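You operate a simulated robot arm through the tools that you are given. There is no shell and no other tool. Be economical: measure what you need, move in short steps, check, and stop when the job is done.

Carry out the task below with a simulated robot arm. There is one attempt and no reset: what you move stays moved.

TASK
The pump on the pink bottle is loose. Crimp it again and stand it on the blue mat.
Fine: height knob and head to suit the bottle, one pull, the holder back at LOAD.
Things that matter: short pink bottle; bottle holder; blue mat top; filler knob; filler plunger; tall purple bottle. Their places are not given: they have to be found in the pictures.

It is judged by the outcome, as a careful person would: the job done as asked, and still so three seconds after it is handed in. It fails if anything else is knocked over, pushed out of place, dropped, spilled or broken.

THE ROBOT
A 6-joint arm with a two-finger parallel gripper, fixed in place. Base frame: the origin is at the foot of the arm, x ahead of it, y to its left, z up; the work surface is at about z = 0.754. Lengths are in m, angles in rad, forces in N, time in s.
With the tool pointing down near the work surface it reaches from about 0.22 to 0.64 m from the base axis. Its first joint turns from -1.152 to 1.152 rad. Payload 2.7 kg.
Tool frame: the origin (TCP) lies between the finger pads and is the grasp point; the fingertips stand 0.023 m ahead of it; z points along the fingers, y is the line along which they close. The gripper opens to 0.094 m. The fingers are 0.038 m wide and 0.01 m thick; the gripper's body (0.054 by 0.096 m) begins 0.039 m behind the TCP.
Orientation is told as [roll, pitch, yaw] about the base's x, y, z axes, in that order, counted from this pose: with the fingers straight down and closing along the base's y, the tool's x points along the base's -x, its y along +y and its z along -z.

THE INTERFACE
- The arm moves only by the tool servo_tool. Its argument "deltas" is a list that holds one entry, the list of rows, each a list of 7 numbers: the turn, a rotation vector about the base's x, y, z in rad, then the shift along the base's x, y, z in m, then the opening, from 0 (shut) to 1 (fully open). In form: [[[wx, wy, wz, x, y, z, claw], ...]]. A call has 1 to 12 rows; each row is the pose to reach, as a shift and turn from the pose commanded when the call began. A row lasts 0.2 s, in which the tool goes at most 0.05 m and 0.15 rad; a call with a longer step from one row to the next is refused whole, and so is a gripper value outside its range. A pose out of reach is approached as far as the arm can. The call stops where the force on the tool passes 70 N (or 10 N more than at its start, if that is more) or the arm is blocked; 0.2 s more then pass. The fingers move at their own pace (about 0.045 m/s each) and stop on an object; they squeeze with about 44 N. The grip force told is the motor's: it shows also when the fingers shut on nothing. Time passes only in rows, and 0.2 s behind the last, so rows that repeat a pose let the fingers close. It gives the time, the measured TCP pose, the force on the tool (base axes), the opening and the grip force at its end, in the units of the frame above (readings bear some noise).
- Cameras (640 x 400 px; columns grow to the right, rows downward): "scene" is fixed at [0.0783, -0.4198, 1.4302]; the picture's right is [0.86, -0.51, 0.00], its down [-0.18, -0.31, -0.93] and it looks along [0.48, 0.80, -0.36] (base axes); focal length 322 px, centre (320, 200). "wrist" rides on the gripper at [-0.039, 0, -0.044] in the tool frame; the picture's right is [0.00, -1.00, 0.00], its down [0.97, 0.00, -0.24] and it looks along [0.24, 0.00, 0.97] (tool axes); focal length 218 px, centre (320, 200).
- capture(camera): a new picture of that camera. No time passes.
- pixel_to_xyz(camera, pixels): for up to 12 pixels [column, row] of the newest picture of that camera ("zoom" is the newest enlarged one), the place [x, y, z] in the base frame of the surface seen there, good to about 0.002 m, but the place of the scene camera against the robot may be out by one fixed shift of up to 0.018 m in any direction. No time passes.
- inspect(camera, box): a new picture of the part [left, top, right, bottom] of that camera's present view, enlarged. No time passes.
- finish_job(): hands the job in; it is judged then, once.

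Work in short steps. Measure before you move; look again where a grasp or a placing could have gone wrong, and mend it. You have 80 turns and 46 pictures in all, the two below and enlarged ones among them. Open the gripper and draw the arm clear of the work before you hand the job in, unless the task says otherwise; then end with one line.

The tools are called after "Emit:" as a command line: name --argument value ..., lists and objects as JSON in quotes. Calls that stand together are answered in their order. servo_tool: Moves the arm, as the interface text tells. Its arguments: {"type":"object","properties":{"deltas":{"type":"array","items":{"type":"array","items":{"type":"array","items":{"type":"number"}}}}},"required":["deltas"]} The other tools are called the same way: capture (camera) takes a picture; pixel_to_xyz (camera, pixels) gives the place of the surface under pixels of a picture; inspect (camera, box) takes an enlarged picture of a part of a camera's view; finish_job () hands the job in.

At the start:

```text
t: 0.0
ee_pos: [0.3451, 0.0596, 1.3101]
ee_rot: [-0.001, 0.0, 0.0]
ft_force: [0.6, -1.0, -0.2]
width: 0.0941
finger_force: 0.0
```

scene: 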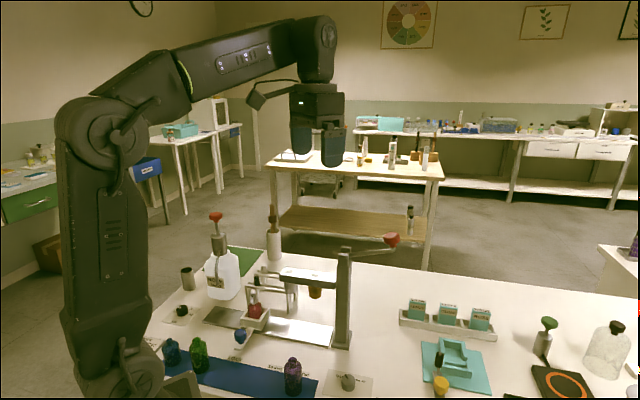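
wrist: 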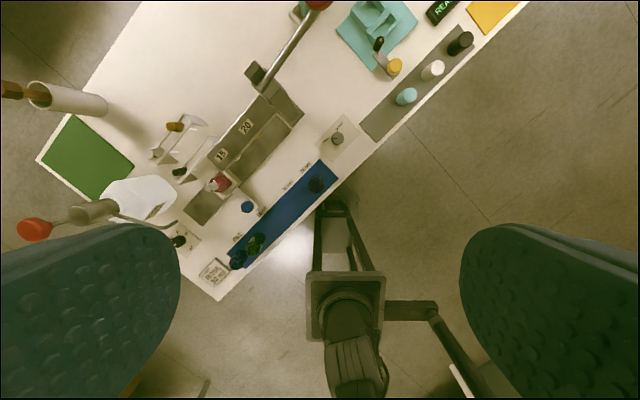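

The scene shows a bench with a press, a holder with a red/pink bottle around (255,310), and a blue mat. I'll enlarge these areas.

Emit:
inspect --camera "scene" --box '[140, 200, 420, 400]'

Emit:
inspect --camera "wrist" --box '[140, 0, 480, 300]'

```text
2.00 times, centred on (280, 300) of scene
```

zoom: 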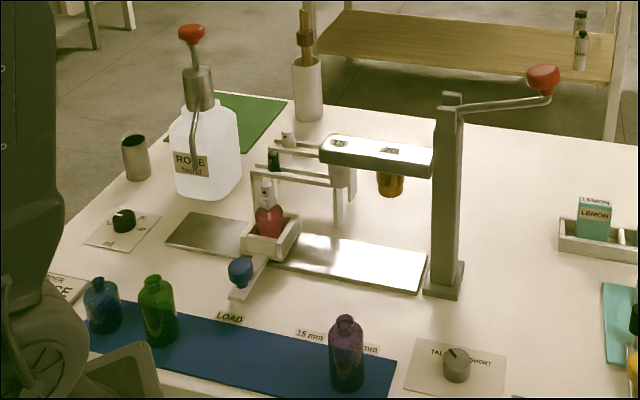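

```text
1.33 times, centred on (310, 150) of wrist
```

zoom: 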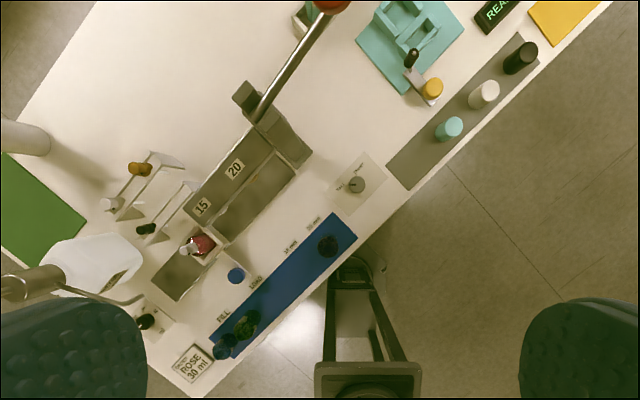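

Emit:
inspect --camera "scene" --box '[215, 240, 315, 335]'

Emit:
inspect --camera "scene" --box '[240, 335, 400, 400]'

Emit:
inspect --camera "wrist" --box '[180, 60, 320, 250]'

```text
4.21 times, centred on (265, 288) of scene
```

zoom: 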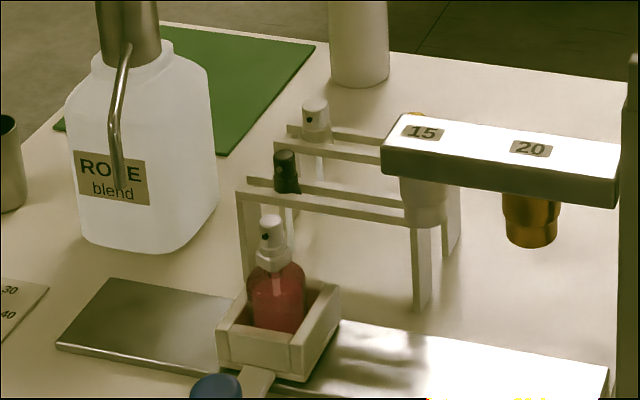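

```text
4.00 times, centred on (320, 368) of scene
```

zoom: 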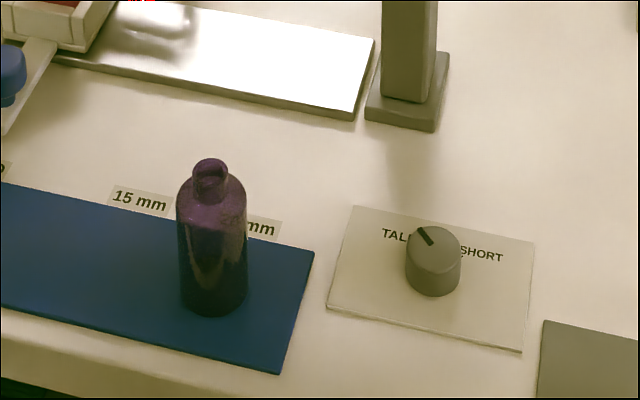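

```text
2.11 times, centred on (250, 155) of wrist
```

zoom: 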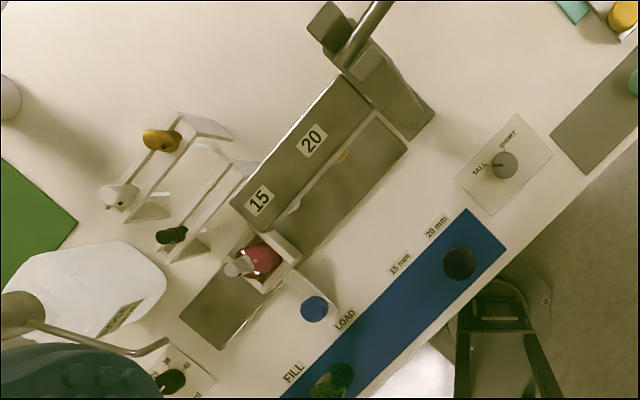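

Emit:
pixel_to_xyz --camera "zoom" --pixels '[[314, 308], [240, 266], [262, 258], [345, 320], [400, 263], [437, 226], [294, 373], [505, 166], [261, 200], [312, 140], [220, 320], [380, 160]]'

Emit:
pixel_to_xyz --camera "wrist" --pixels '[[320, 5], [285, 55], [250, 75], [336, 138], [316, 183], [256, 242], [237, 260], [290, 200], [330, 168], [234, 253], [262, 262], [290, 110]]'

Emit:
pixel_to_xyz --camera "scene" --pixels '[[391, 239], [345, 250], [240, 335], [255, 280], [256, 300], [348, 378], [293, 362], [315, 292], [300, 274], [328, 278], [252, 315], [370, 252]]'

```text
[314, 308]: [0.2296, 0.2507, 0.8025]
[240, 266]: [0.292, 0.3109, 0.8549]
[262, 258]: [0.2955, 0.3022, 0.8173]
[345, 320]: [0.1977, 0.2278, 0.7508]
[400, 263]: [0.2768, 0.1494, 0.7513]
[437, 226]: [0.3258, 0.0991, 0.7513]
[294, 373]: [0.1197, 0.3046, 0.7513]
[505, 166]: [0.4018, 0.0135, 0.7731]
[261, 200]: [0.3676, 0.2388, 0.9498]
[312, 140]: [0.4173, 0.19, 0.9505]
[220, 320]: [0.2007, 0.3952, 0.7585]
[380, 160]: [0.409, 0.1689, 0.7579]
```

```text
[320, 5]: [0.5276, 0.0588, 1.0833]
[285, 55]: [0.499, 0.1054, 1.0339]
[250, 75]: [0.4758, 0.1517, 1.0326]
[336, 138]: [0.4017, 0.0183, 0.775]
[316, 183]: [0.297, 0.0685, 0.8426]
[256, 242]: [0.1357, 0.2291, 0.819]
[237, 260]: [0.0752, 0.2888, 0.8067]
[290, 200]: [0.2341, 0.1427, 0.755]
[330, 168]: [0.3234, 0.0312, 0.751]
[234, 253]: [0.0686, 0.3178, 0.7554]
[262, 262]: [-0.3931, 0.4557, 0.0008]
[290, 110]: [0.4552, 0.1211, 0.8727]
```

```text
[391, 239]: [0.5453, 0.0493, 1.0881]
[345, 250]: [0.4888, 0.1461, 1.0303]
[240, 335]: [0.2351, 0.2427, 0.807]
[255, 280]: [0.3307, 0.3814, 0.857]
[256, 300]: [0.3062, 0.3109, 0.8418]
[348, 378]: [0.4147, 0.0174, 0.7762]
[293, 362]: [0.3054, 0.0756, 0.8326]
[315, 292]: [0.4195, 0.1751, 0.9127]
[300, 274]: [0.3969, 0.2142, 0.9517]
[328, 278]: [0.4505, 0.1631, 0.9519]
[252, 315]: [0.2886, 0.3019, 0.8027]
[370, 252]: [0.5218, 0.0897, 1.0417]
```

Emit:
pixel_to_xyz --camera "scene" --pixels '[[215, 217], [222, 275], [273, 212], [182, 311], [313, 271], [253, 323], [265, 322]]'

Emit:
servo_tool --deltas '[[[0, 0, 0, 0, 0.04, -0.02, 1], [0, 0, 0, 0, 0.08, -0.05, 1], [0, 0, 0, 0, 0.12, -0.09, 1], [0, 0, 0, 0, 0.16, -0.12, 1], [0, 0, 0, 0, 0.2, -0.14, 1], [0, 0, 0, 0, 0.2, -0.18, 1], [0, 0, 0, 0, 0.2, -0.2, 1]]]'

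Emit:
capture --camera "wrist"

```text
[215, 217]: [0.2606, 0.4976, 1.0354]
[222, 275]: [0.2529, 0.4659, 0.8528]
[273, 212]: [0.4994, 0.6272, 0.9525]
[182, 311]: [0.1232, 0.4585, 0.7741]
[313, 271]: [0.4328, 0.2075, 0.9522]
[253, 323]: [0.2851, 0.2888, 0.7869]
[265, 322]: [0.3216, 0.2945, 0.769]
```

```text
refused: row 3 steps farther than a row can; nothing moved
```

```text
38 pictures are left
```

wrist: 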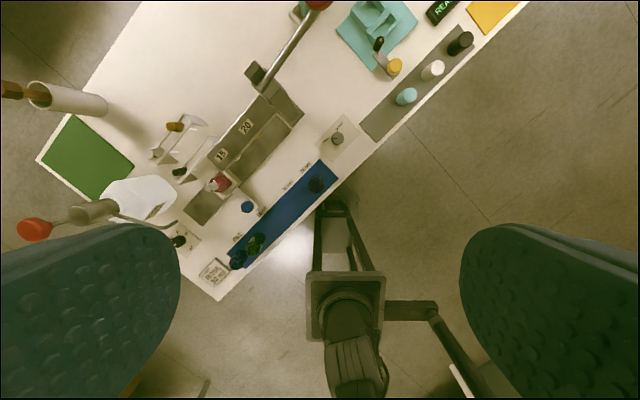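

The steps were too long; I'll retry with shorter ones to get a nearer view of the holder and bottle.

Emit:
servo_tool --deltas '[[[0, 0, 0, 0, 0.035, -0.02, 1], [0, 0, 0, 0, 0.07, -0.05, 1], [0, 0, 0, 0, 0.105, -0.08, 1], [0, 0, 0, 0, 0.14, -0.11, 1], [0, 0, 0, 0, 0.175, -0.14, 1], [0, 0, 0, 0, 0.2, -0.17, 1], [0, 0, 0, 0, 0.2, -0.2, 1]]]'

Emit:
capture --camera "wrist"

```text
t: 1.6
ee_pos: [0.347, 0.2594, 1.1113]
ee_rot: [-0.001, 0.0, 0.0]
ft_force: [-0.1, 0.3, 0.0]
width: 0.0941
finger_force: 0.1
```

```text
37 pictures are left
```

wrist: 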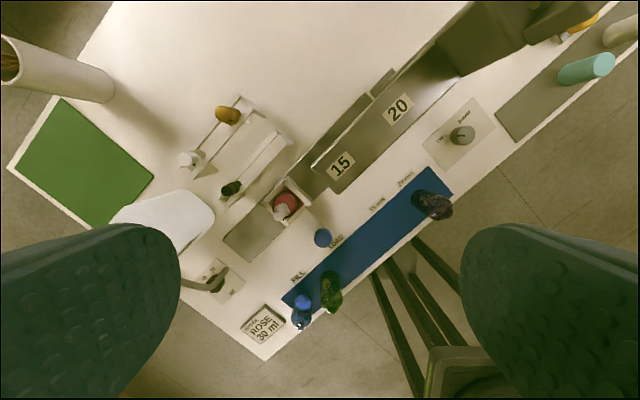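

Emit:
inspect --camera "wrist" --box '[220, 145, 370, 265]'

Emit:
pixel_to_xyz --camera "zoom" --pixels '[[423, 341], [450, 340], [436, 365], [212, 260], [235, 250], [250, 282], [270, 215], [262, 258], [345, 258], [140, 240], [350, 180], [480, 350]]'

Emit:
inspect --camera "wrist" --box '[400, 80, 520, 180]'

```text
3.33 times, centred on (295, 205) of wrist
```

zoom: 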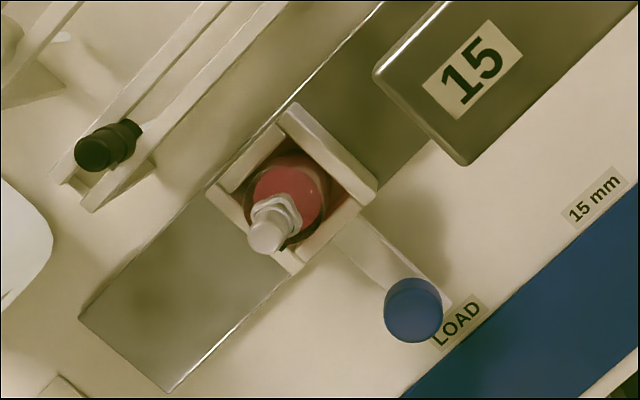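

```text
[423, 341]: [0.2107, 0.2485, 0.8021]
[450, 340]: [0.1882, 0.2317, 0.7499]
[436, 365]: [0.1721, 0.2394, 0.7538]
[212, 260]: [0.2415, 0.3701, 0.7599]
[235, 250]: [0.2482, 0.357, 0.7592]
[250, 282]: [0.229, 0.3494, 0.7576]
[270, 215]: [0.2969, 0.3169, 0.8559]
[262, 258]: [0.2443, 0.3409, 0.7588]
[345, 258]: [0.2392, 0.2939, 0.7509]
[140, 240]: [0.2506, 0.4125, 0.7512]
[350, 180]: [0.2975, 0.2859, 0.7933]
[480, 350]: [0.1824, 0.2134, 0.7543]
```

```text
4.00 times, centred on (460, 130) of wrist
```

zoom: 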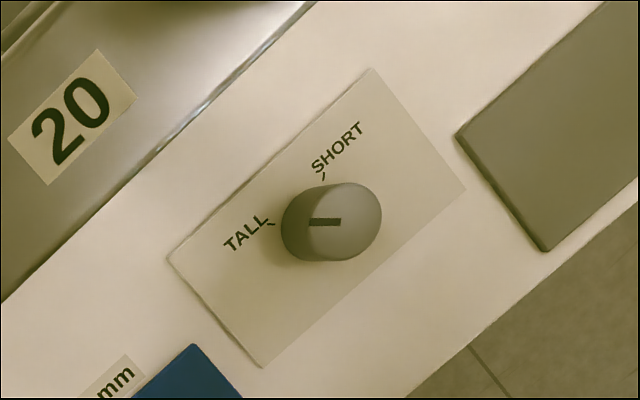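

Knob points to TALL (about base +y); SHORT is 90° clockwise. Now I move closer above the bottle to measure the collar.

Emit:
servo_tool --deltas '[[[0, 0, 0, -0.02, 0.02, -0.02, 1], [0, 0, 0, -0.04, 0.035, -0.05, 1], [0, 0, 0, -0.047, 0.045, -0.085, 1], [0, 0, 0, -0.047, 0.045, -0.11, 1], [0, 0, 0, -0.047, 0.045, -0.11, 1]]]'

Emit:
inspect --camera "wrist" --box '[240, 100, 400, 220]'

```text
t: 2.8
ee_pos: [0.2991, 0.3055, 1.001]
ee_rot: [0.001, 0.0, 0.0]
ft_force: [-0.4, 1.3, -0.5]
width: 0.094
finger_force: 0.1
```

```text
3.33 times, centred on (320, 160) of wrist
```

zoom: 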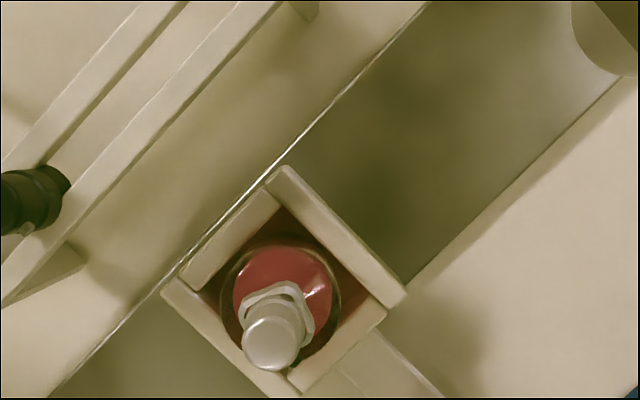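

Emit:
pixel_to_xyz --camera "zoom" --pixels '[[272, 343], [243, 309], [312, 340], [299, 288], [270, 287], [310, 320], [248, 343], [297, 343], [235, 290], [330, 290], [282, 255], [285, 180]]'

Emit:
inspect --camera "wrist" --box '[280, 160, 340, 220]'

Emit:
inspect --camera "scene" --box '[235, 280, 275, 320]'

```text
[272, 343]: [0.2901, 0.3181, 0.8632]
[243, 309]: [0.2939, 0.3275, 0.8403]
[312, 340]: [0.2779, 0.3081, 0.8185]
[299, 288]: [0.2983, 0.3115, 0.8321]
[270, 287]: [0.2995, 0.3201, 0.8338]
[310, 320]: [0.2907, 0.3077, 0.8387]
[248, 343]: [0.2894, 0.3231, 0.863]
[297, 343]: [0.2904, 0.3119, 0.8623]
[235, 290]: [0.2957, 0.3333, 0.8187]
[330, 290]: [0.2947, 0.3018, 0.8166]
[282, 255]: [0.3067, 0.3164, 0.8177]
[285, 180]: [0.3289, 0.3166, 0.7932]
```

```text
6.67 times, centred on (310, 190) of wrist
```

zoom: 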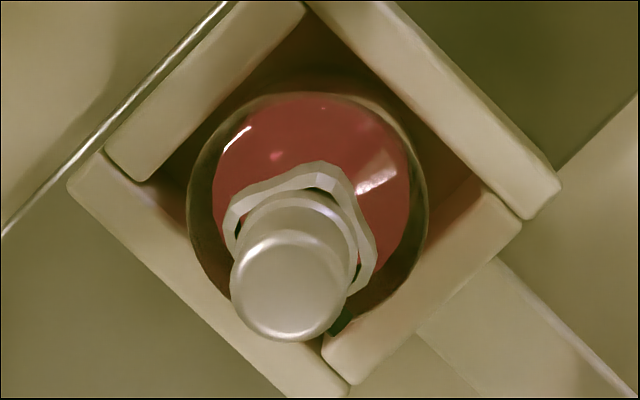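

```text
10.00 times, centred on (255, 300) of scene
```

zoom: 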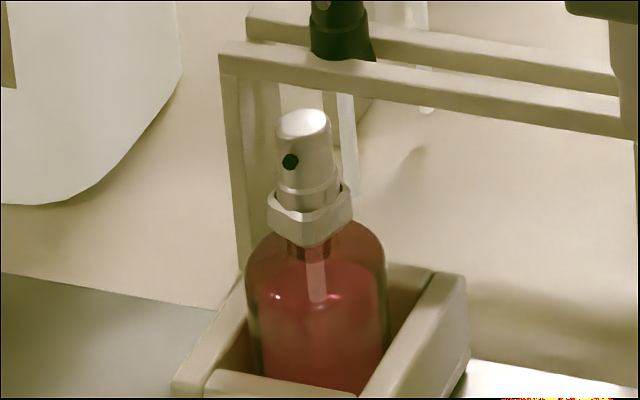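

Emit:
inspect --camera "scene" --box '[240, 250, 290, 290]'

Emit:
inspect --camera "scene" --box '[280, 260, 350, 315]'

Emit:
inspect --camera "scene" --box '[155, 325, 225, 380]'

```text
10.00 times, centred on (265, 270) of scene
```

zoom: 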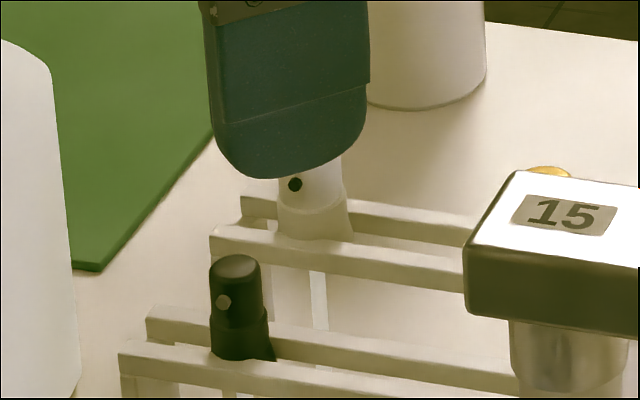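

```text
7.27 times, centred on (315, 288) of scene
```

zoom: 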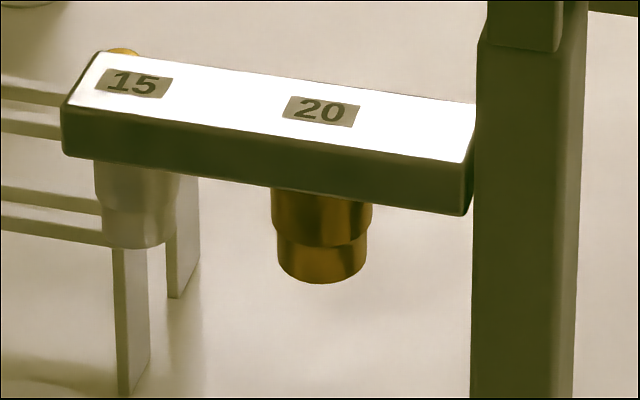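

```text
7.27 times, centred on (190, 352) of scene
```

zoom: 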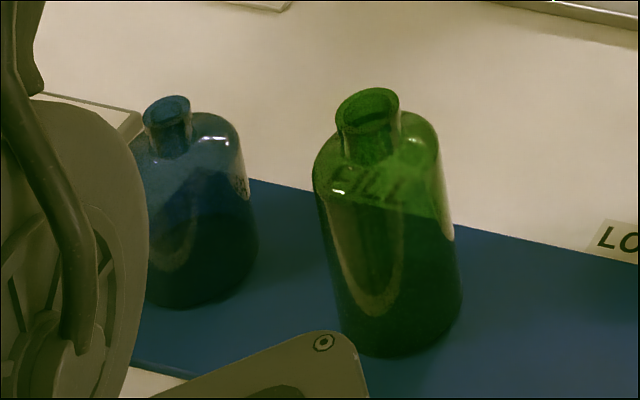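

The white collar looks about 23 mm and the neck is unclear, so I take a tilted close view from behind to tell 15 from 20 mm.

Emit:
servo_tool --deltas '[[[0, 0.1, 0, 0.02, 0.015, 0.02, 1], [0, 0.22, 0, 0.04, 0.03, 0.03, 1], [0, 0.36, 0, 0.06, 0.045, 0.03, 1], [0, 0.5, 0, 0.08, 0.055, 0.02, 1], [0, 0.62, 0, 0.1, 0.06, 0, 1], [0, 0.7, 0, 0.105, 0.065, -0.03, 1], [0, 0.7, 0, 0.105, 0.065, -0.05, 1]]]'

Emit:
capture --camera "wrist"

```text
t: 4.4
ee_pos: [0.405, 0.3695, 0.9504]
ee_rot: [0.0, 0.702, -0.001]
ft_force: [0.4, -0.5, -0.4]
width: 0.0939
finger_force: 0.1
```

```text
28 pictures are left
```

wrist: 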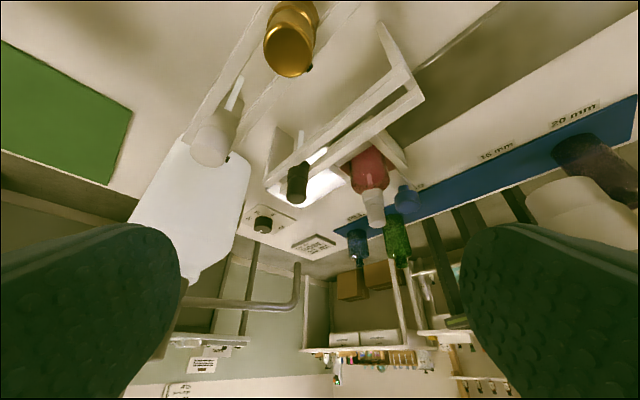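

Emit:
inspect --camera "wrist" --box '[330, 130, 420, 240]'

Emit:
inspect --camera "wrist" --box '[180, 60, 340, 220]'

```text
3.64 times, centred on (375, 185) of wrist
```

zoom: 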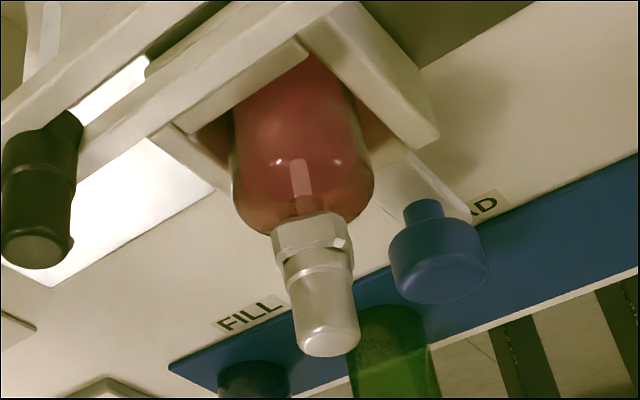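

```text
2.50 times, centred on (260, 140) of wrist
```

zoom: 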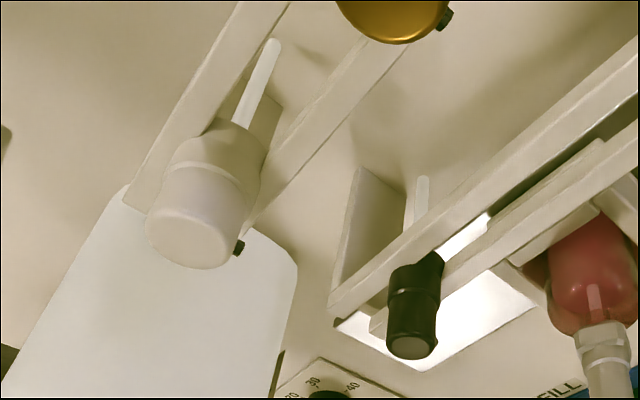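

Emit:
pixel_to_xyz --camera "zoom" --pixels '[[418, 275], [412, 345], [392, 276], [440, 278], [225, 155], [200, 240], [187, 150], [262, 165], [604, 340], [606, 380], [155, 200], [245, 235]]'

Emit:
inspect --camera "wrist" --box '[350, 170, 400, 240]'

```text
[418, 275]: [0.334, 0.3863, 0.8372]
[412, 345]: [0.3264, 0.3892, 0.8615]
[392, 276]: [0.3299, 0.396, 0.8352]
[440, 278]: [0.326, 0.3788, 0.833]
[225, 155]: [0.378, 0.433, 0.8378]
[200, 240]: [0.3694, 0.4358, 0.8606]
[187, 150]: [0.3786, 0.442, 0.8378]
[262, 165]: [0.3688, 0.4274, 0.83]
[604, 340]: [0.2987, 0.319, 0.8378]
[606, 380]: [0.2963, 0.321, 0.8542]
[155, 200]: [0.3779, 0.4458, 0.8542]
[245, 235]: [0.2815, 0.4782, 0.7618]
```

```text
5.71 times, centred on (375, 205) of wrist
```

zoom: 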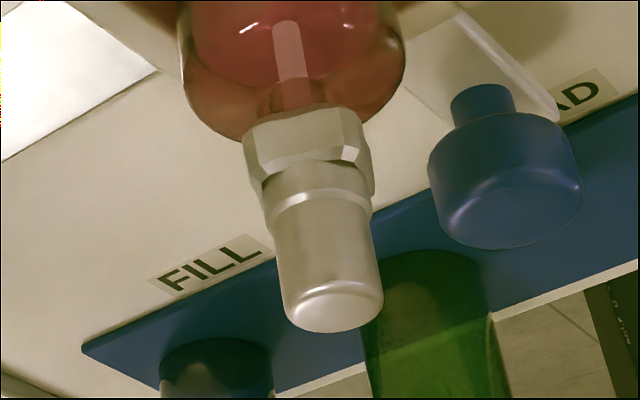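

Pink's pump (spray cap ~15.5 mm, ring ~17 mm, neck ~12 mm) matches the small black pump and the narrow neck, not the large white one, so the 15 mm head suits; the bottle is short. First the height knob: raise and go over it.

Emit:
servo_tool --deltas '[[[0, 0, 0, 0.0, 0, 0.045, 1], [0, 0, 0, 0, 0, 0.09, 1], [0, -0.14, 0, 0, 0, 0.135, 1], [0, -0.28, 0, 0, 0, 0.18, 1], [0, -0.42, 0, -0.005, -0.04, 0.2, 1], [0, -0.56, 0, -0.01, -0.085, 0.2, 1], [0, -0.702, 0, -0.015, -0.13, 0.2, 1], [0, -0.702, 0, -0.02, -0.175, 0.2, 1], [0, -0.702, 0, -0.025, -0.22, 0.2, 1], [0, -0.702, 0, -0.03, -0.265, 0.2, 1], [0, -0.702, 0, -0.035, -0.31, 0.2, 1], [0, -0.702, 0, -0.035, -0.354, 0.2, 1]]]'

Emit:
servo_tool --deltas '[[[0, 0, 0, 0, 0, -0.045, 1], [0, 0, 0, 0, 0, -0.09, 1], [0, 0, 0, 0, 0, -0.135, 1], [0, 0, 0, 0, 0, -0.18, 1], [0, 0, 0, 0, 0, -0.22, 1], [0, 0, 0, 0, 0, -0.22, 1]]]'

Emit:
capture --camera "wrist"

```text
t: 7.0
ee_pos: [0.3701, 0.0151, 1.1476]
ee_rot: [0.0, -0.002, 0.001]
ft_force: [-0.3, -0.7, -0.8]
width: 0.0939
finger_force: 0.1
out of reach, approached as far as the arm can: row 1, 2, 3, 4
```

```text
t: 8.4
ee_pos: [0.3669, 0.019, 0.9292]
ee_rot: [0.001, -0.001, 0.0]
ft_force: [0.6, 0.1, 0.6]
width: 0.094
finger_force: 0.1
```

```text
24 pictures are left
```

wrist: 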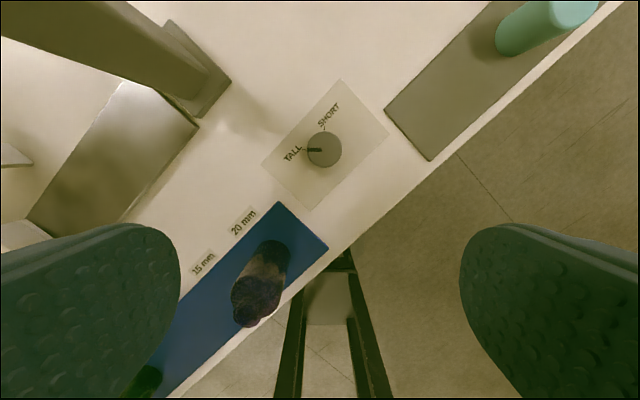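

Emit:
pixel_to_xyz --camera "wrist" --pixels '[[324, 149], [308, 150], [340, 149], [324, 133], [324, 165], [318, 149], [305, 120], [285, 200], [314, 255], [257, 285], [238, 318], [265, 255]]'

```text
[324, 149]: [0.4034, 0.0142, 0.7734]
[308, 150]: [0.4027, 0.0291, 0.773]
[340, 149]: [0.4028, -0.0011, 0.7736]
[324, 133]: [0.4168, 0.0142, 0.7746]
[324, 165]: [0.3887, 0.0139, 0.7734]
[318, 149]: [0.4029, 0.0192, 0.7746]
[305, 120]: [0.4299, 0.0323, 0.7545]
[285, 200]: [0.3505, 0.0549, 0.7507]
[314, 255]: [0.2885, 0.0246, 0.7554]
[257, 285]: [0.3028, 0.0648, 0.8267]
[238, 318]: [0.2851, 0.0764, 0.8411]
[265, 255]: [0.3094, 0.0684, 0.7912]
```

Knob centre (0.403, 0.014), top 0.774, Ø30 mm. I descend with yaw +0.785 around it, gripper open.

Emit:
servo_tool --deltas '[[[0, 0, 0.14, 0.015, 0, 0, 1], [0, 0, 0.28, 0.034, -0.002, 0, 1], [0, 0, 0.42, 0.034, -0.002, -0.02, 0.8], [0, 0, 0.56, 0.034, -0.002, -0.05, 0.7], [0, 0, 0.7, 0.034, -0.002, -0.08, 0.7], [0, 0, 0.785, 0.034, -0.002, -0.11, 0.7], [0, 0, 0.785, 0.034, -0.002, -0.135, 0.7], [0, 0, 0.785, 0.034, -0.002, -0.148, 0.7], [0, 0, 0.785, 0.034, -0.002, -0.148, 0.7]]]'

Emit:
capture --camera "wrist"

```text
t: 10.4
ee_pos: [0.4009, 0.0134, 0.7826]
ee_rot: [0.002, -0.002, 0.785]
ft_force: [-0.6, 0.8, -2.1]
width: 0.0658
finger_force: 0.0
```

```text
23 pictures are left
```

wrist: 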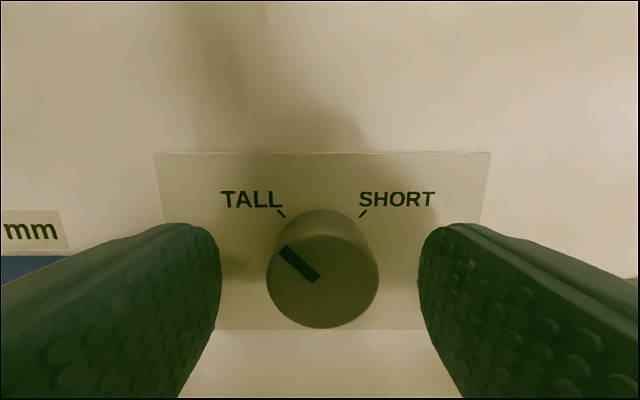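

The knob is centred between the fingers, pointer on TALL. Close, then turn −90°.

Emit:
servo_tool --deltas '[[[0, 0, 0, 0, 0, 0, 0.5], [0, 0, 0, 0, 0, 0, 0.2], [0, 0, 0, 0, 0, 0, 0.2], [0, 0, 0, 0, 0, 0, 0.2]]]'

Emit:
servo_tool --deltas '[[[0, 0, -0.14, 0, 0, 0, 0.2], [0, 0, -0.28, 0, 0, 0, 0.2], [0, 0, -0.42, 0, 0, 0, 0.2], [0, 0, -0.56, 0, 0, 0, 0.2], [0, 0, -0.7, 0, 0, 0, 0.2], [0, 0, -0.84, 0, 0, 0, 0.2], [0, 0, -0.98, 0, 0, 0, 0.2], [0, 0, -1.12, 0, 0, 0, 0.2], [0, 0, -1.26, 0, 0, 0, 0.2], [0, 0, -1.4, 0, 0, 0, 0.2], [0, 0, -1.54, 0, 0, 0, 0.2], [0, 0, -1.571, 0, 0, 0, 0.2]]]'

Emit:
capture --camera "wrist"

```text
t: 11.4
ee_pos: [0.402, 0.0128, 0.7831]
ee_rot: [0.0, -0.003, 0.783]
ft_force: [7.2, -10.6, -5.6]
width: 0.0315
finger_force: 45.3
```

```text
t: 14.0
ee_pos: [0.4017, 0.0148, 0.7828]
ee_rot: [0.0, 0.0, -0.787]
ft_force: [-4.3, 32.9, -21.8]
width: 0.0314
finger_force: 45.1
```

```text
22 pictures are left
```

wrist: 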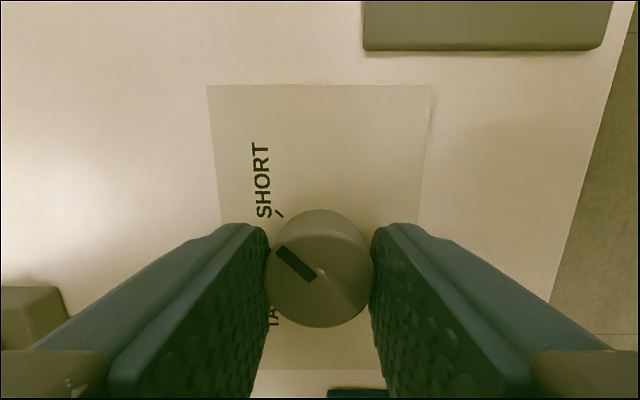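

Knob now points at SHORT. Release, rise and travel toward the blue handle with yaw +0.785.

Emit:
servo_tool --deltas '[[[0, 0, 0, 0, 0, 0, 0.6], [0, 0, 0, 0, 0, 0, 0.7], [0, 0, 0, 0, 0, 0.03, 0.7], [0, 0, 0, 0, 0, 0.075, 0.7], [0, 0, 0, 0, 0, 0.12, 0.7], [0, 0, 0, 0, 0, 0.15, 0.7]]]'

Emit:
servo_tool --deltas '[[[0, 0, 0.14, -0.01, 0.0, 0.01, 0.7], [0, 0, 0.28, -0.03, 0.02, 0.01, 0.7], [0, 0, 0.42, -0.05, 0.045, 0.01, 0.7], [0, 0, 0.56, -0.07, 0.07, 0.01, 0.7], [0, 0, 0.7, -0.09, 0.095, 0.01, 0.7], [0, 0, 0.84, -0.11, 0.12, 0.01, 0.7], [0, 0, 0.98, -0.13, 0.145, 0.01, 0.7], [0, 0, 1.12, -0.145, 0.17, 0.01, 0.7], [0, 0, 1.26, -0.16, 0.19, 0.01, 0.7], [0, 0, 1.4, -0.17, 0.21, 0.01, 0.7], [0, 0, 1.54, -0.178, 0.225, 0.01, 0.7], [0, 0, 1.571, -0.178, 0.23, 0.01, 0.7]]]'

Emit:
capture --camera "wrist"

```text
t: 15.4
ee_pos: [0.4017, 0.0141, 0.9321]
ee_rot: [0.0, -0.002, -0.787]
ft_force: [-0.8, -0.7, -0.1]
width: 0.0658
finger_force: 0.1
```

```text
t: 18.0
ee_pos: [0.223, 0.2444, 0.9421]
ee_rot: [0.0, -0.002, 0.787]
ft_force: [0.5, -1.0, 0.1]
width: 0.0657
finger_force: 0.1
```

```text
21 pictures are left
```

wrist: 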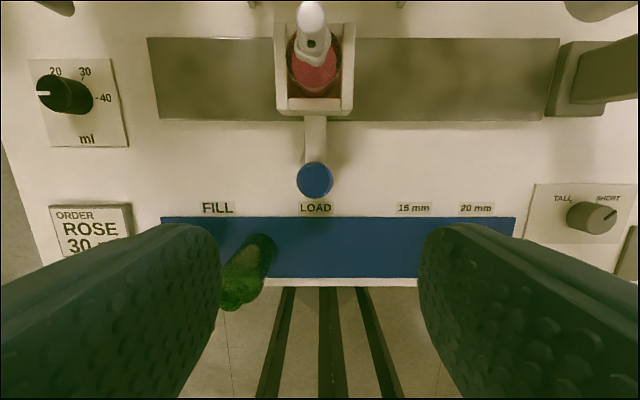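

Emit:
pixel_to_xyz --camera "wrist" --pixels '[[315, 180], [298, 180], [332, 180], [315, 165], [315, 195], [316, 208], [414, 208], [477, 208], [217, 208], [315, 112], [312, 18], [340, 250]]'

```text
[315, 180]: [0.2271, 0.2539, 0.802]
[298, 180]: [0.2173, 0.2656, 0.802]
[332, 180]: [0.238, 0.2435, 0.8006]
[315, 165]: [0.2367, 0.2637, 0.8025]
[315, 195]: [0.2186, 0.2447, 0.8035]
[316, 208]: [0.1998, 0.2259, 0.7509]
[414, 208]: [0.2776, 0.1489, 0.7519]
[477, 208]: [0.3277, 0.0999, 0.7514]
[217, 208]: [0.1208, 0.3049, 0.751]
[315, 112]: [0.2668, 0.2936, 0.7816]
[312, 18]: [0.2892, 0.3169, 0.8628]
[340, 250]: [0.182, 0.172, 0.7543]
```

Blue handle centre (0.227, 0.254, top 0.802); LOAD→15 mm is 0.110 m along the rail. I descend around the handle and grip it.

Emit:
servo_tool --deltas '[[[0, 0, 0, 0.002, 0.01, -0.03, 0.7], [0, 0, 0, 0.002, 0.01, -0.07, 0.7], [0, 0, 0, 0.002, 0.01, -0.11, 0.7], [0, 0, 0, 0.002, 0.01, -0.142, 0.7], [0, 0, 0, 0.002, 0.01, -0.142, 0.7], [0, 0, 0, 0.002, 0.01, -0.142, 0.5], [0, 0, 0, 0.002, 0.01, -0.142, 0.2], [0, 0, 0, 0.002, 0.01, -0.142, 0.2], [0, 0, 0, 0.002, 0.01, -0.142, 0.2]]]'

Emit:
capture --camera "wrist"

```text
t: 20.0
ee_pos: [0.226, 0.2545, 0.8028]
ee_rot: [-0.001, -0.001, 0.788]
ft_force: [1.0, 0.8, -7.5]
width: 0.031
finger_force: 45.2
```

```text
20 pictures are left
```

wrist: 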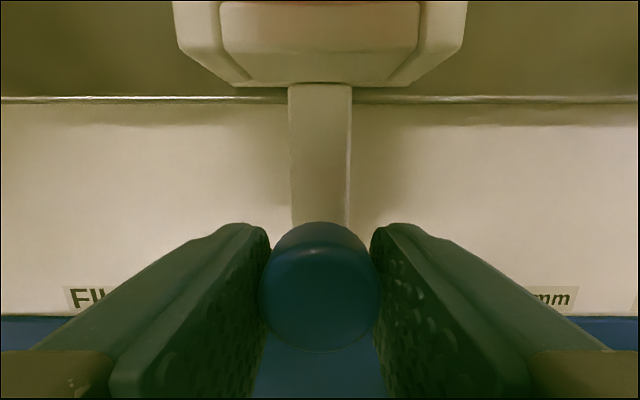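

Handle held. Slide slowly 0.110 m along the rail to the 15 mm station.

Emit:
servo_tool --deltas '[[[0, 0, 0, 0.004, -0.004, 0, 0.2], [0, 0, 0, 0.011, -0.011, 0, 0.2], [0, 0, 0, 0.018, -0.018, 0, 0.2], [0, 0, 0, 0.025, -0.025, 0, 0.2], [0, 0, 0, 0.032, -0.032, 0, 0.2], [0, 0, 0, 0.039, -0.039, 0, 0.2], [0, 0, 0, 0.046, -0.046, 0, 0.2], [0, 0, 0, 0.053, -0.053, 0, 0.2], [0, 0, 0, 0.06, -0.06, 0, 0.2], [0, 0, 0, 0.067, -0.067, 0, 0.2], [0, 0, 0, 0.074, -0.074, 0, 0.2], [0, 0, 0, 0.0775, -0.0775, 0, 0.2]]]'

Emit:
inspect --camera "scene" --box '[230, 250, 360, 350]'

```text
t: 22.6
ee_pos: [0.3033, 0.1774, 0.8]
ee_rot: [-0.001, -0.003, 0.787]
ft_force: [-1.5, -0.9, 21.4]
width: 0.0308
finger_force: 45.2
```

```text
4.00 times, centred on (295, 300) of scene
```

zoom: 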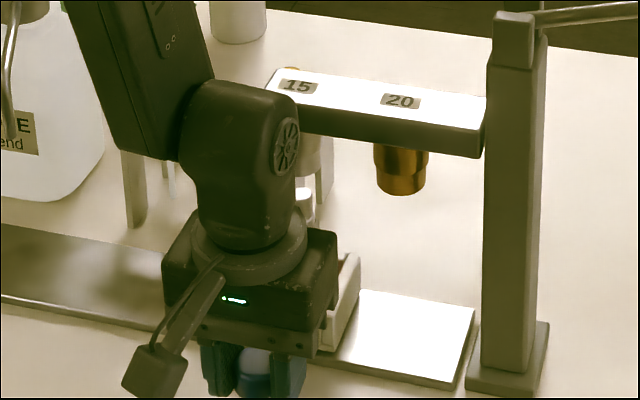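

Moved to u≈0.089. Release, rise while backing away from the beam, and check alignment.

Emit:
servo_tool --deltas '[[[0, 0, 0, 0, 0, 0, 0.5], [0, 0, 0, 0, 0, 0, 0.7], [0, 0, 0, 0, 0, 0, 0.7], [0, 0, 0, 0, 0, 0.03, 0.7], [0, 0, 0, -0.02, -0.02, 0.06, 0.7], [0, 0, 0, -0.03, -0.03, 0.1, 0.7], [0, 0, 0, -0.03, -0.03, 0.14, 0.7], [0, 0, 0, -0.03, -0.03, 0.14, 0.7]]]'

Emit:
capture --camera "wrist"

Emit:
capture --camera "scene"

```text
t: 24.4
ee_pos: [0.2725, 0.1483, 0.9401]
ee_rot: [-0.002, -0.003, 0.786]
ft_force: [0.8, -0.2, 0.4]
width: 0.0658
finger_force: 0.0
```

```text
18 pictures are left
```

wrist: 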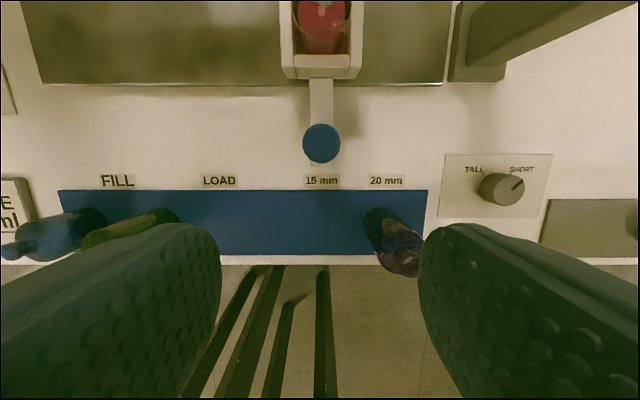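

```text
17 pictures are left
```

scene: 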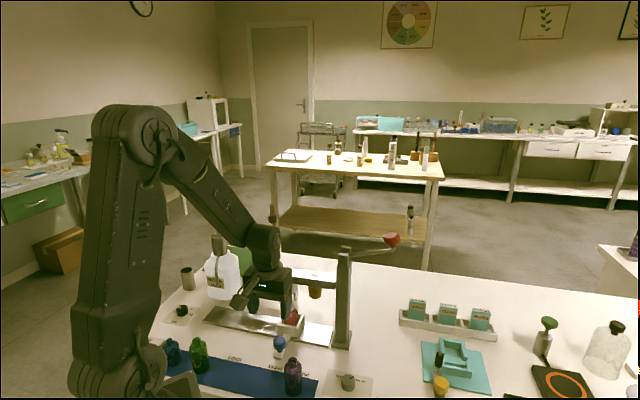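

Emit:
pixel_to_xyz --camera "wrist" --pixels '[[321, 143], [304, 143], [339, 143], [321, 181], [386, 181], [220, 181], [282, 62], [361, 62]]'

Emit:
pixel_to_xyz --camera "scene" --pixels '[[391, 239], [385, 237], [397, 237], [365, 237], [350, 240], [391, 247], [345, 251], [345, 258]]'

Emit:
inspect --camera "scene" --box '[320, 215, 420, 290]'

```text
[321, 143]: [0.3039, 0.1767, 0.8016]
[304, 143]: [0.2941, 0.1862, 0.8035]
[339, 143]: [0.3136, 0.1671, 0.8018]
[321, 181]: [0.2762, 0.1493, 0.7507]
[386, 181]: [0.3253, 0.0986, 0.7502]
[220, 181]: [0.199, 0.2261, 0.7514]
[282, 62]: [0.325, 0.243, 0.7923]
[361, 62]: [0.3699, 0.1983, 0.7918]
```

```text
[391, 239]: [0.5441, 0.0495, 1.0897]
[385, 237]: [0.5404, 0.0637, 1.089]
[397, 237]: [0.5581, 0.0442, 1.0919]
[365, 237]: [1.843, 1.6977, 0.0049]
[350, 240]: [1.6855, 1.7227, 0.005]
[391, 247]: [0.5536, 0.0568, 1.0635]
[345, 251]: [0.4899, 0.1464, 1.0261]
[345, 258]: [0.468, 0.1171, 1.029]
```

```text
5.33 times, centred on (370, 252) of scene
```

zoom: 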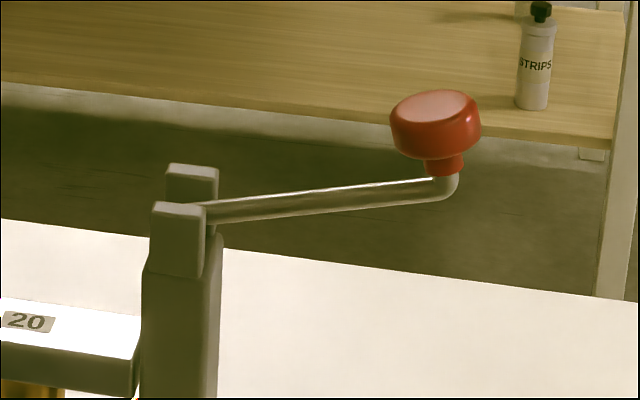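

Handle at u=0.090, matching the 15 mm mark and head; knob at SHORT. Now raise, turn to yaw −0.785 and look at the lever from above.

Emit:
servo_tool --deltas '[[[0, 0, -0.14, 0, 0, 0.045, 0.7], [0, 0, -0.28, 0, 0, 0.09, 0.7], [0, 0, -0.42, 0, 0, 0.135, 0.7], [0, 0, -0.56, 0, 0, 0.18, 0.7], [0, 0, -0.7, 0, 0, 0.225, 0.8], [0, 0, -0.84, 0.03, -0.01, 0.24, 0.9], [0, 0, -0.98, 0.06, -0.02, 0.24, 0.9], [0, 0, -1.12, 0.09, -0.03, 0.24, 0.9], [0, 0, -1.26, 0.12, -0.04, 0.24, 0.9], [0, 0, -1.4, 0.15, -0.05, 0.24, 0.9], [0, 0, -1.54, 0.18, -0.06, 0.24, 0.9], [0, 0, -1.571, 0.2, -0.07, 0.24, 0.9]]]'

Emit:
capture --camera "wrist"

```text
t: 27.0
ee_pos: [0.473, 0.0765, 1.1793]
ee_rot: [-0.002, -0.002, -0.787]
ft_force: [-0.8, -0.1, 0.2]
width: 0.0847
finger_force: 0.0
```

```text
15 pictures are left
```

wrist: 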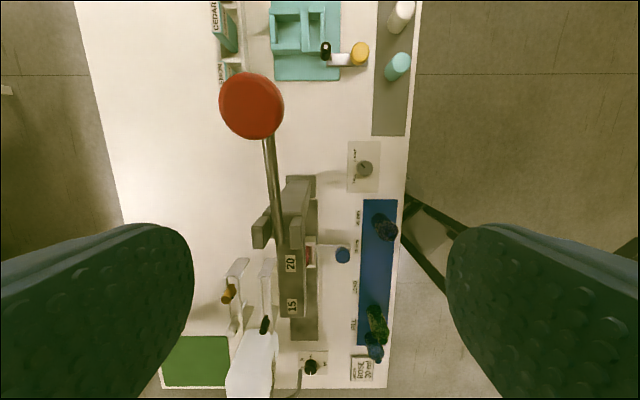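

Emit:
pixel_to_xyz --camera "wrist" --pixels '[[251, 105], [222, 105], [281, 105], [251, 76], [251, 134], [268, 150], [273, 190], [277, 225], [279, 243], [262, 228], [293, 210], [299, 190]]'

```text
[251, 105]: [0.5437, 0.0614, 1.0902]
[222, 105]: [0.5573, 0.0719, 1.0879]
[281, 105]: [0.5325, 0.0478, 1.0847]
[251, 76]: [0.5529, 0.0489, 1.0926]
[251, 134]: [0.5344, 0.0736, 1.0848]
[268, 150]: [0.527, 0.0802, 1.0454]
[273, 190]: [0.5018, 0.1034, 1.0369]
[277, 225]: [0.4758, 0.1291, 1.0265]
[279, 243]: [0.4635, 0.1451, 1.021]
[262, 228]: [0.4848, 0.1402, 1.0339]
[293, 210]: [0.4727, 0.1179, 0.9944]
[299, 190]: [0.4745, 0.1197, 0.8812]
```

Red knob centre (0.544, 0.061), Ø35 mm, top ~1.09, tilted ~15° up; pivot about u=0.24, z=1.02. I move above it and descend to grip it across the lever plane.

Emit:
servo_tool --deltas '[[[0, 0, 0, 0.035, -0.008, 0, 0.9], [0, 0, 0, 0.069, -0.016, 0, 0.9], [0, 0, 0, 0.069, -0.016, -0.04, 0.9], [0, 0, 0, 0.069, -0.016, -0.08, 0.9], [0, 0, 0, 0.069, -0.016, -0.102, 0.9], [0, 0, 0, 0.069, -0.016, -0.102, 0.9]]]'

Emit:
capture --camera "wrist"

```text
t: 28.4
ee_pos: [0.5444, 0.0597, 1.0779]
ee_rot: [-0.001, -0.002, -0.784]
ft_force: [0.4, -1.0, 0.8]
width: 0.0845
finger_force: 0.1
```

```text
14 pictures are left
```

wrist: 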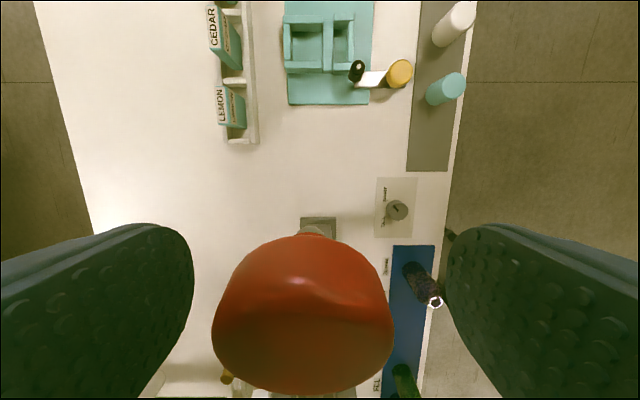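

Close on the red knob, then begin the pull along the arc, watching force.

Emit:
servo_tool --deltas '[[[0, 0, 0, 0, 0, 0, 0.5], [0, 0, 0, 0, 0, 0, 0.25], [0, 0, 0, 0, 0, 0, 0.2], [0, 0, 0, 0, 0, 0, 0.2], [0, 0, 0, 0.0025, -0.0025, -0.006, 0.2], [0, 0, 0, 0.0046, -0.0046, -0.0129, 0.2], [0, 0, 0, 0.0065, -0.0065, -0.02, 0.2], [0, 0, 0, 0.0081, -0.0081, -0.0271, 0.2]]]'

```text
t: 30.2
ee_pos: [0.5542, 0.054, 1.0518]
ee_rot: [0.007, -0.003, -0.78]
ft_force: [22.2, 30.4, 12.4]
width: 0.0369
finger_force: 44.6
```

Pull is under way, with a sideways force from a ~3 mm centring offset; I correct it and continue down.

Emit:
servo_tool --deltas '[[[0, 0, 0, 0.0022, 0.0015, 0, 0.2], [0, 0, 0, 0.0035, 0.0008, -0.0075, 0.2], [0, 0, 0, 0.0042, -0.0002, -0.0147, 0.2], [0, 0, 0, 0.0047, -0.0007, -0.022, 0.2], [0, 0, 0, 0.005, -0.001, -0.0296, 0.2]]]'

Emit:
inspect --camera "scene" --box '[240, 225, 420, 345]'

```text
t: 31.4
ee_pos: [0.5578, 0.0505, 1.0226]
ee_rot: [0.002, -0.005, -0.787]
ft_force: [10.7, 13.7, 14.9]
width: 0.0367
finger_force: 45.0
```

```text
3.33 times, centred on (330, 285) of scene
```

zoom: 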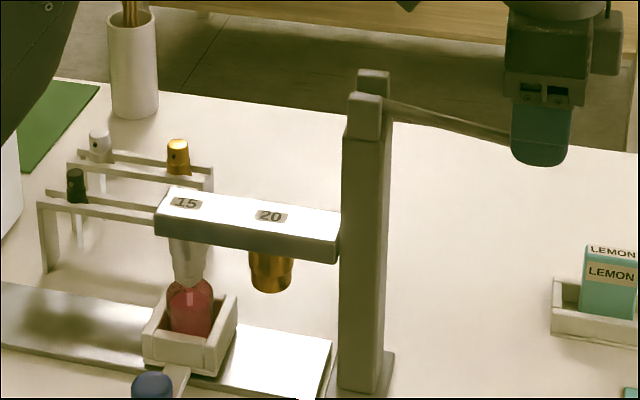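

The head has lowered over the pump. Continue down until a firm stop.

Emit:
servo_tool --deltas '[[[0, 0, 0, 0.0005, 0.001, -0.0075, 0.2], [0, 0, 0, 0, 0.0015, -0.015, 0.2], [0, 0, 0, -0.001, 0.0025, -0.0225, 0.2], [0, 0, 0, -0.0018, 0.0033, -0.0298, 0.2]]]'

```text
t: 32.4
ee_pos: [0.5551, 0.0526, 0.999]
ee_rot: [0.008, -0.013, -0.788]
ft_force: [-10.9, -25.2, 46.0]
width: 0.0373
finger_force: 45.1
```

Resistance 46 N with ~8 mm lag: crimping or the stop. I press a little further.

Emit:
servo_tool --deltas '[[[0, 0, 0, 0.0005, 0.0005, -0.003, 0.2], [0, 0, 0, 0, 0.001, -0.006, 0.2], [0, 0, 0, 0, 0.001, -0.009, 0.2], [0, 0, 0, 0, 0.001, -0.009, 0.2]]]'

Emit:
inspect --camera "scene" --box '[240, 225, 420, 345]'

```text
t: 33.4
ee_pos: [0.555, 0.0537, 0.9889]
ee_rot: [0.007, -0.008, -0.787]
ft_force: [-13.3, -22.2, 40.8]
width: 0.037
finger_force: 45.2
```

```text
3.33 times, centred on (330, 285) of scene
```

zoom: 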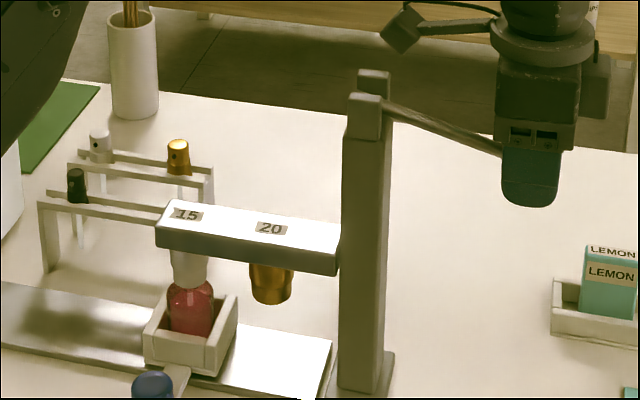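

It is still yielding at ~41 N. Continue along the arc.

Emit:
servo_tool --deltas '[[[0, 0, 0, -0.0015, 0.0003, -0.005, 0.2], [0, 0, 0, -0.0025, 0.0013, -0.01, 0.2], [0, 0, 0, -0.0035, 0.0023, -0.014, 0.2], [0, 0, 0, -0.0035, 0.0023, -0.014, 0.2]]]'

```text
t: 34.0
ee_pos: [0.5555, 0.0545, 0.9892]
ee_rot: [0.016, -0.019, -0.788]
ft_force: [-16.2, -3.9, 13.0]
width: 0.0368
finger_force: 44.9
stopped in row 2: the force on the tool passed its limit (the readings are from after the stop); the commanded pose is now the measured one
```

Firm stop at z≈0.989 — full stroke. Now bring the lever back up along the arc.

Emit:
servo_tool --deltas '[[[0, 0, 0, 0.0005, -0.0015, 0.0075, 0.2], [0, 0, 0, 0.0015, -0.0028, 0.0147, 0.2], [0, 0, 0, 0.0022, -0.0036, 0.022, 0.2], [0, 0, 0, 0.0023, -0.0037, 0.0296, 0.2], [0, 0, 0, 0.002, -0.0035, 0.037, 0.2], [0, 0, 0, 0.0016, -0.0031, 0.0446, 0.2], [0, 0, 0, 0.0008, -0.0022, 0.052, 0.2], [0, 0, 0, -0.0005, -0.0011, 0.0594, 0.2], [0, 0, 0, -0.0019, 0.0006, 0.0667, 0.2], [0, 0, 0, -0.0037, 0.0022, 0.0737, 0.2], [0, 0, 0, -0.0064, 0.0048, 0.0815, 0.2], [0, 0, 0, -0.0085, 0.0073, 0.0885, 0.2]]]'

```text
t: 36.6
ee_pos: [0.5472, 0.0598, 1.0754]
ee_rot: [0.012, -0.018, -0.788]
ft_force: [3.3, -3.8, -17.8]
width: 0.0378
finger_force: 29.9
```

Lever back near the top. Release, rise clear, and look.

Emit:
servo_tool --deltas '[[[0, 0, 0, 0, 0, 0, 0.5], [0, 0, 0, 0, 0, 0, 0.9], [0, 0, 0, 0, 0, 0, 0.9], [0, 0, 0, 0, 0, 0.04, 0.9], [0, 0, 0, 0, 0, 0.08, 0.9], [0, 0, 0, -0.02, 0.0, 0.1, 0.9], [0, 0, 0, -0.06, 0.01, 0.1, 0.9], [0, 0, 0, -0.1, 0.02, 0.1, 0.9]]]'

Emit:
inspect --camera "scene" --box '[240, 225, 420, 345]'

```text
t: 38.4
ee_pos: [0.4485, 0.0828, 1.1755]
ee_rot: [0.017, -0.02, -0.789]
ft_force: [0.1, 0.2, -0.8]
width: 0.0846
finger_force: 0.1
```

```text
3.33 times, centred on (330, 285) of scene
```

zoom: 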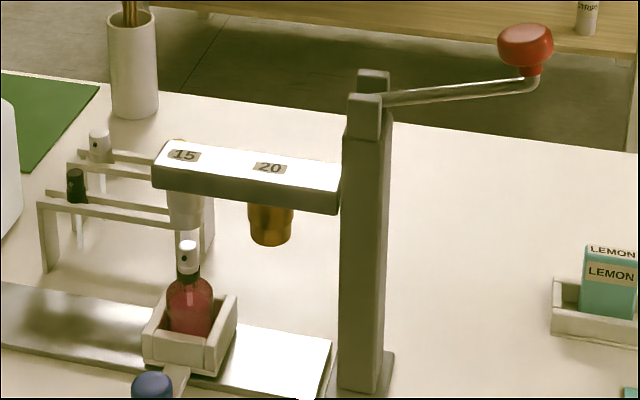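

Crimped: the skirt is now snug and the head is up. Return over the blue handle at the 15 mm station, yaw +0.785.

Emit:
servo_tool --deltas '[[[0, 0.022, 0, -0.03, 0.0, 0, 0.8], [0, 0.022, 0, -0.06, 0.01, 0, 0.7]]]'

Emit:
servo_tool --deltas '[[[0, 0, 0.14, -0.03, 0.01, 0, 0.7], [0, 0, 0.28, -0.06, 0.02, 0, 0.7], [0, 0, 0.42, -0.09, 0.03, 0, 0.7], [0, 0, 0.56, -0.115, 0.05, 0, 0.7], [0, 0, 0.7, -0.115, 0.055, -0.03, 0.7], [0, 0, 0.84, -0.115, 0.055, -0.07, 0.7], [0, 0, 0.98, -0.115, 0.055, -0.11, 0.7], [0, 0, 1.12, -0.115, 0.055, -0.15, 0.7], [0, 0, 1.26, -0.115, 0.055, -0.19, 0.7], [0, 0, 1.4, -0.115, 0.055, -0.22, 0.7], [0, 0, 1.54, -0.115, 0.055, -0.235, 0.7], [0, 0, 1.573, -0.115, 0.055, -0.235, 0.7]]]'

Emit:
capture --camera "wrist"

```text
t: 39.0
ee_pos: [0.3876, 0.0927, 1.1736]
ee_rot: [-0.001, -0.002, -0.788]
ft_force: [0.3, 0.6, 0.1]
width: 0.0656
finger_force: 0.0
```

```text
t: 41.6
ee_pos: [0.2715, 0.1479, 0.9416]
ee_rot: [0.002, -0.003, 0.789]
ft_force: [0.0, -0.3, 0.3]
width: 0.0659
finger_force: 0.0
```

```text
10 pictures are left
```

wrist: 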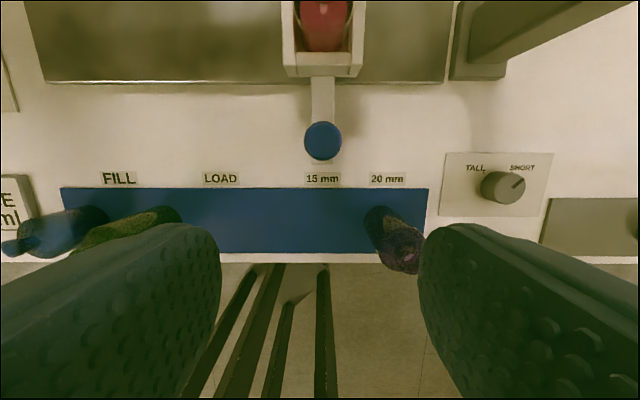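

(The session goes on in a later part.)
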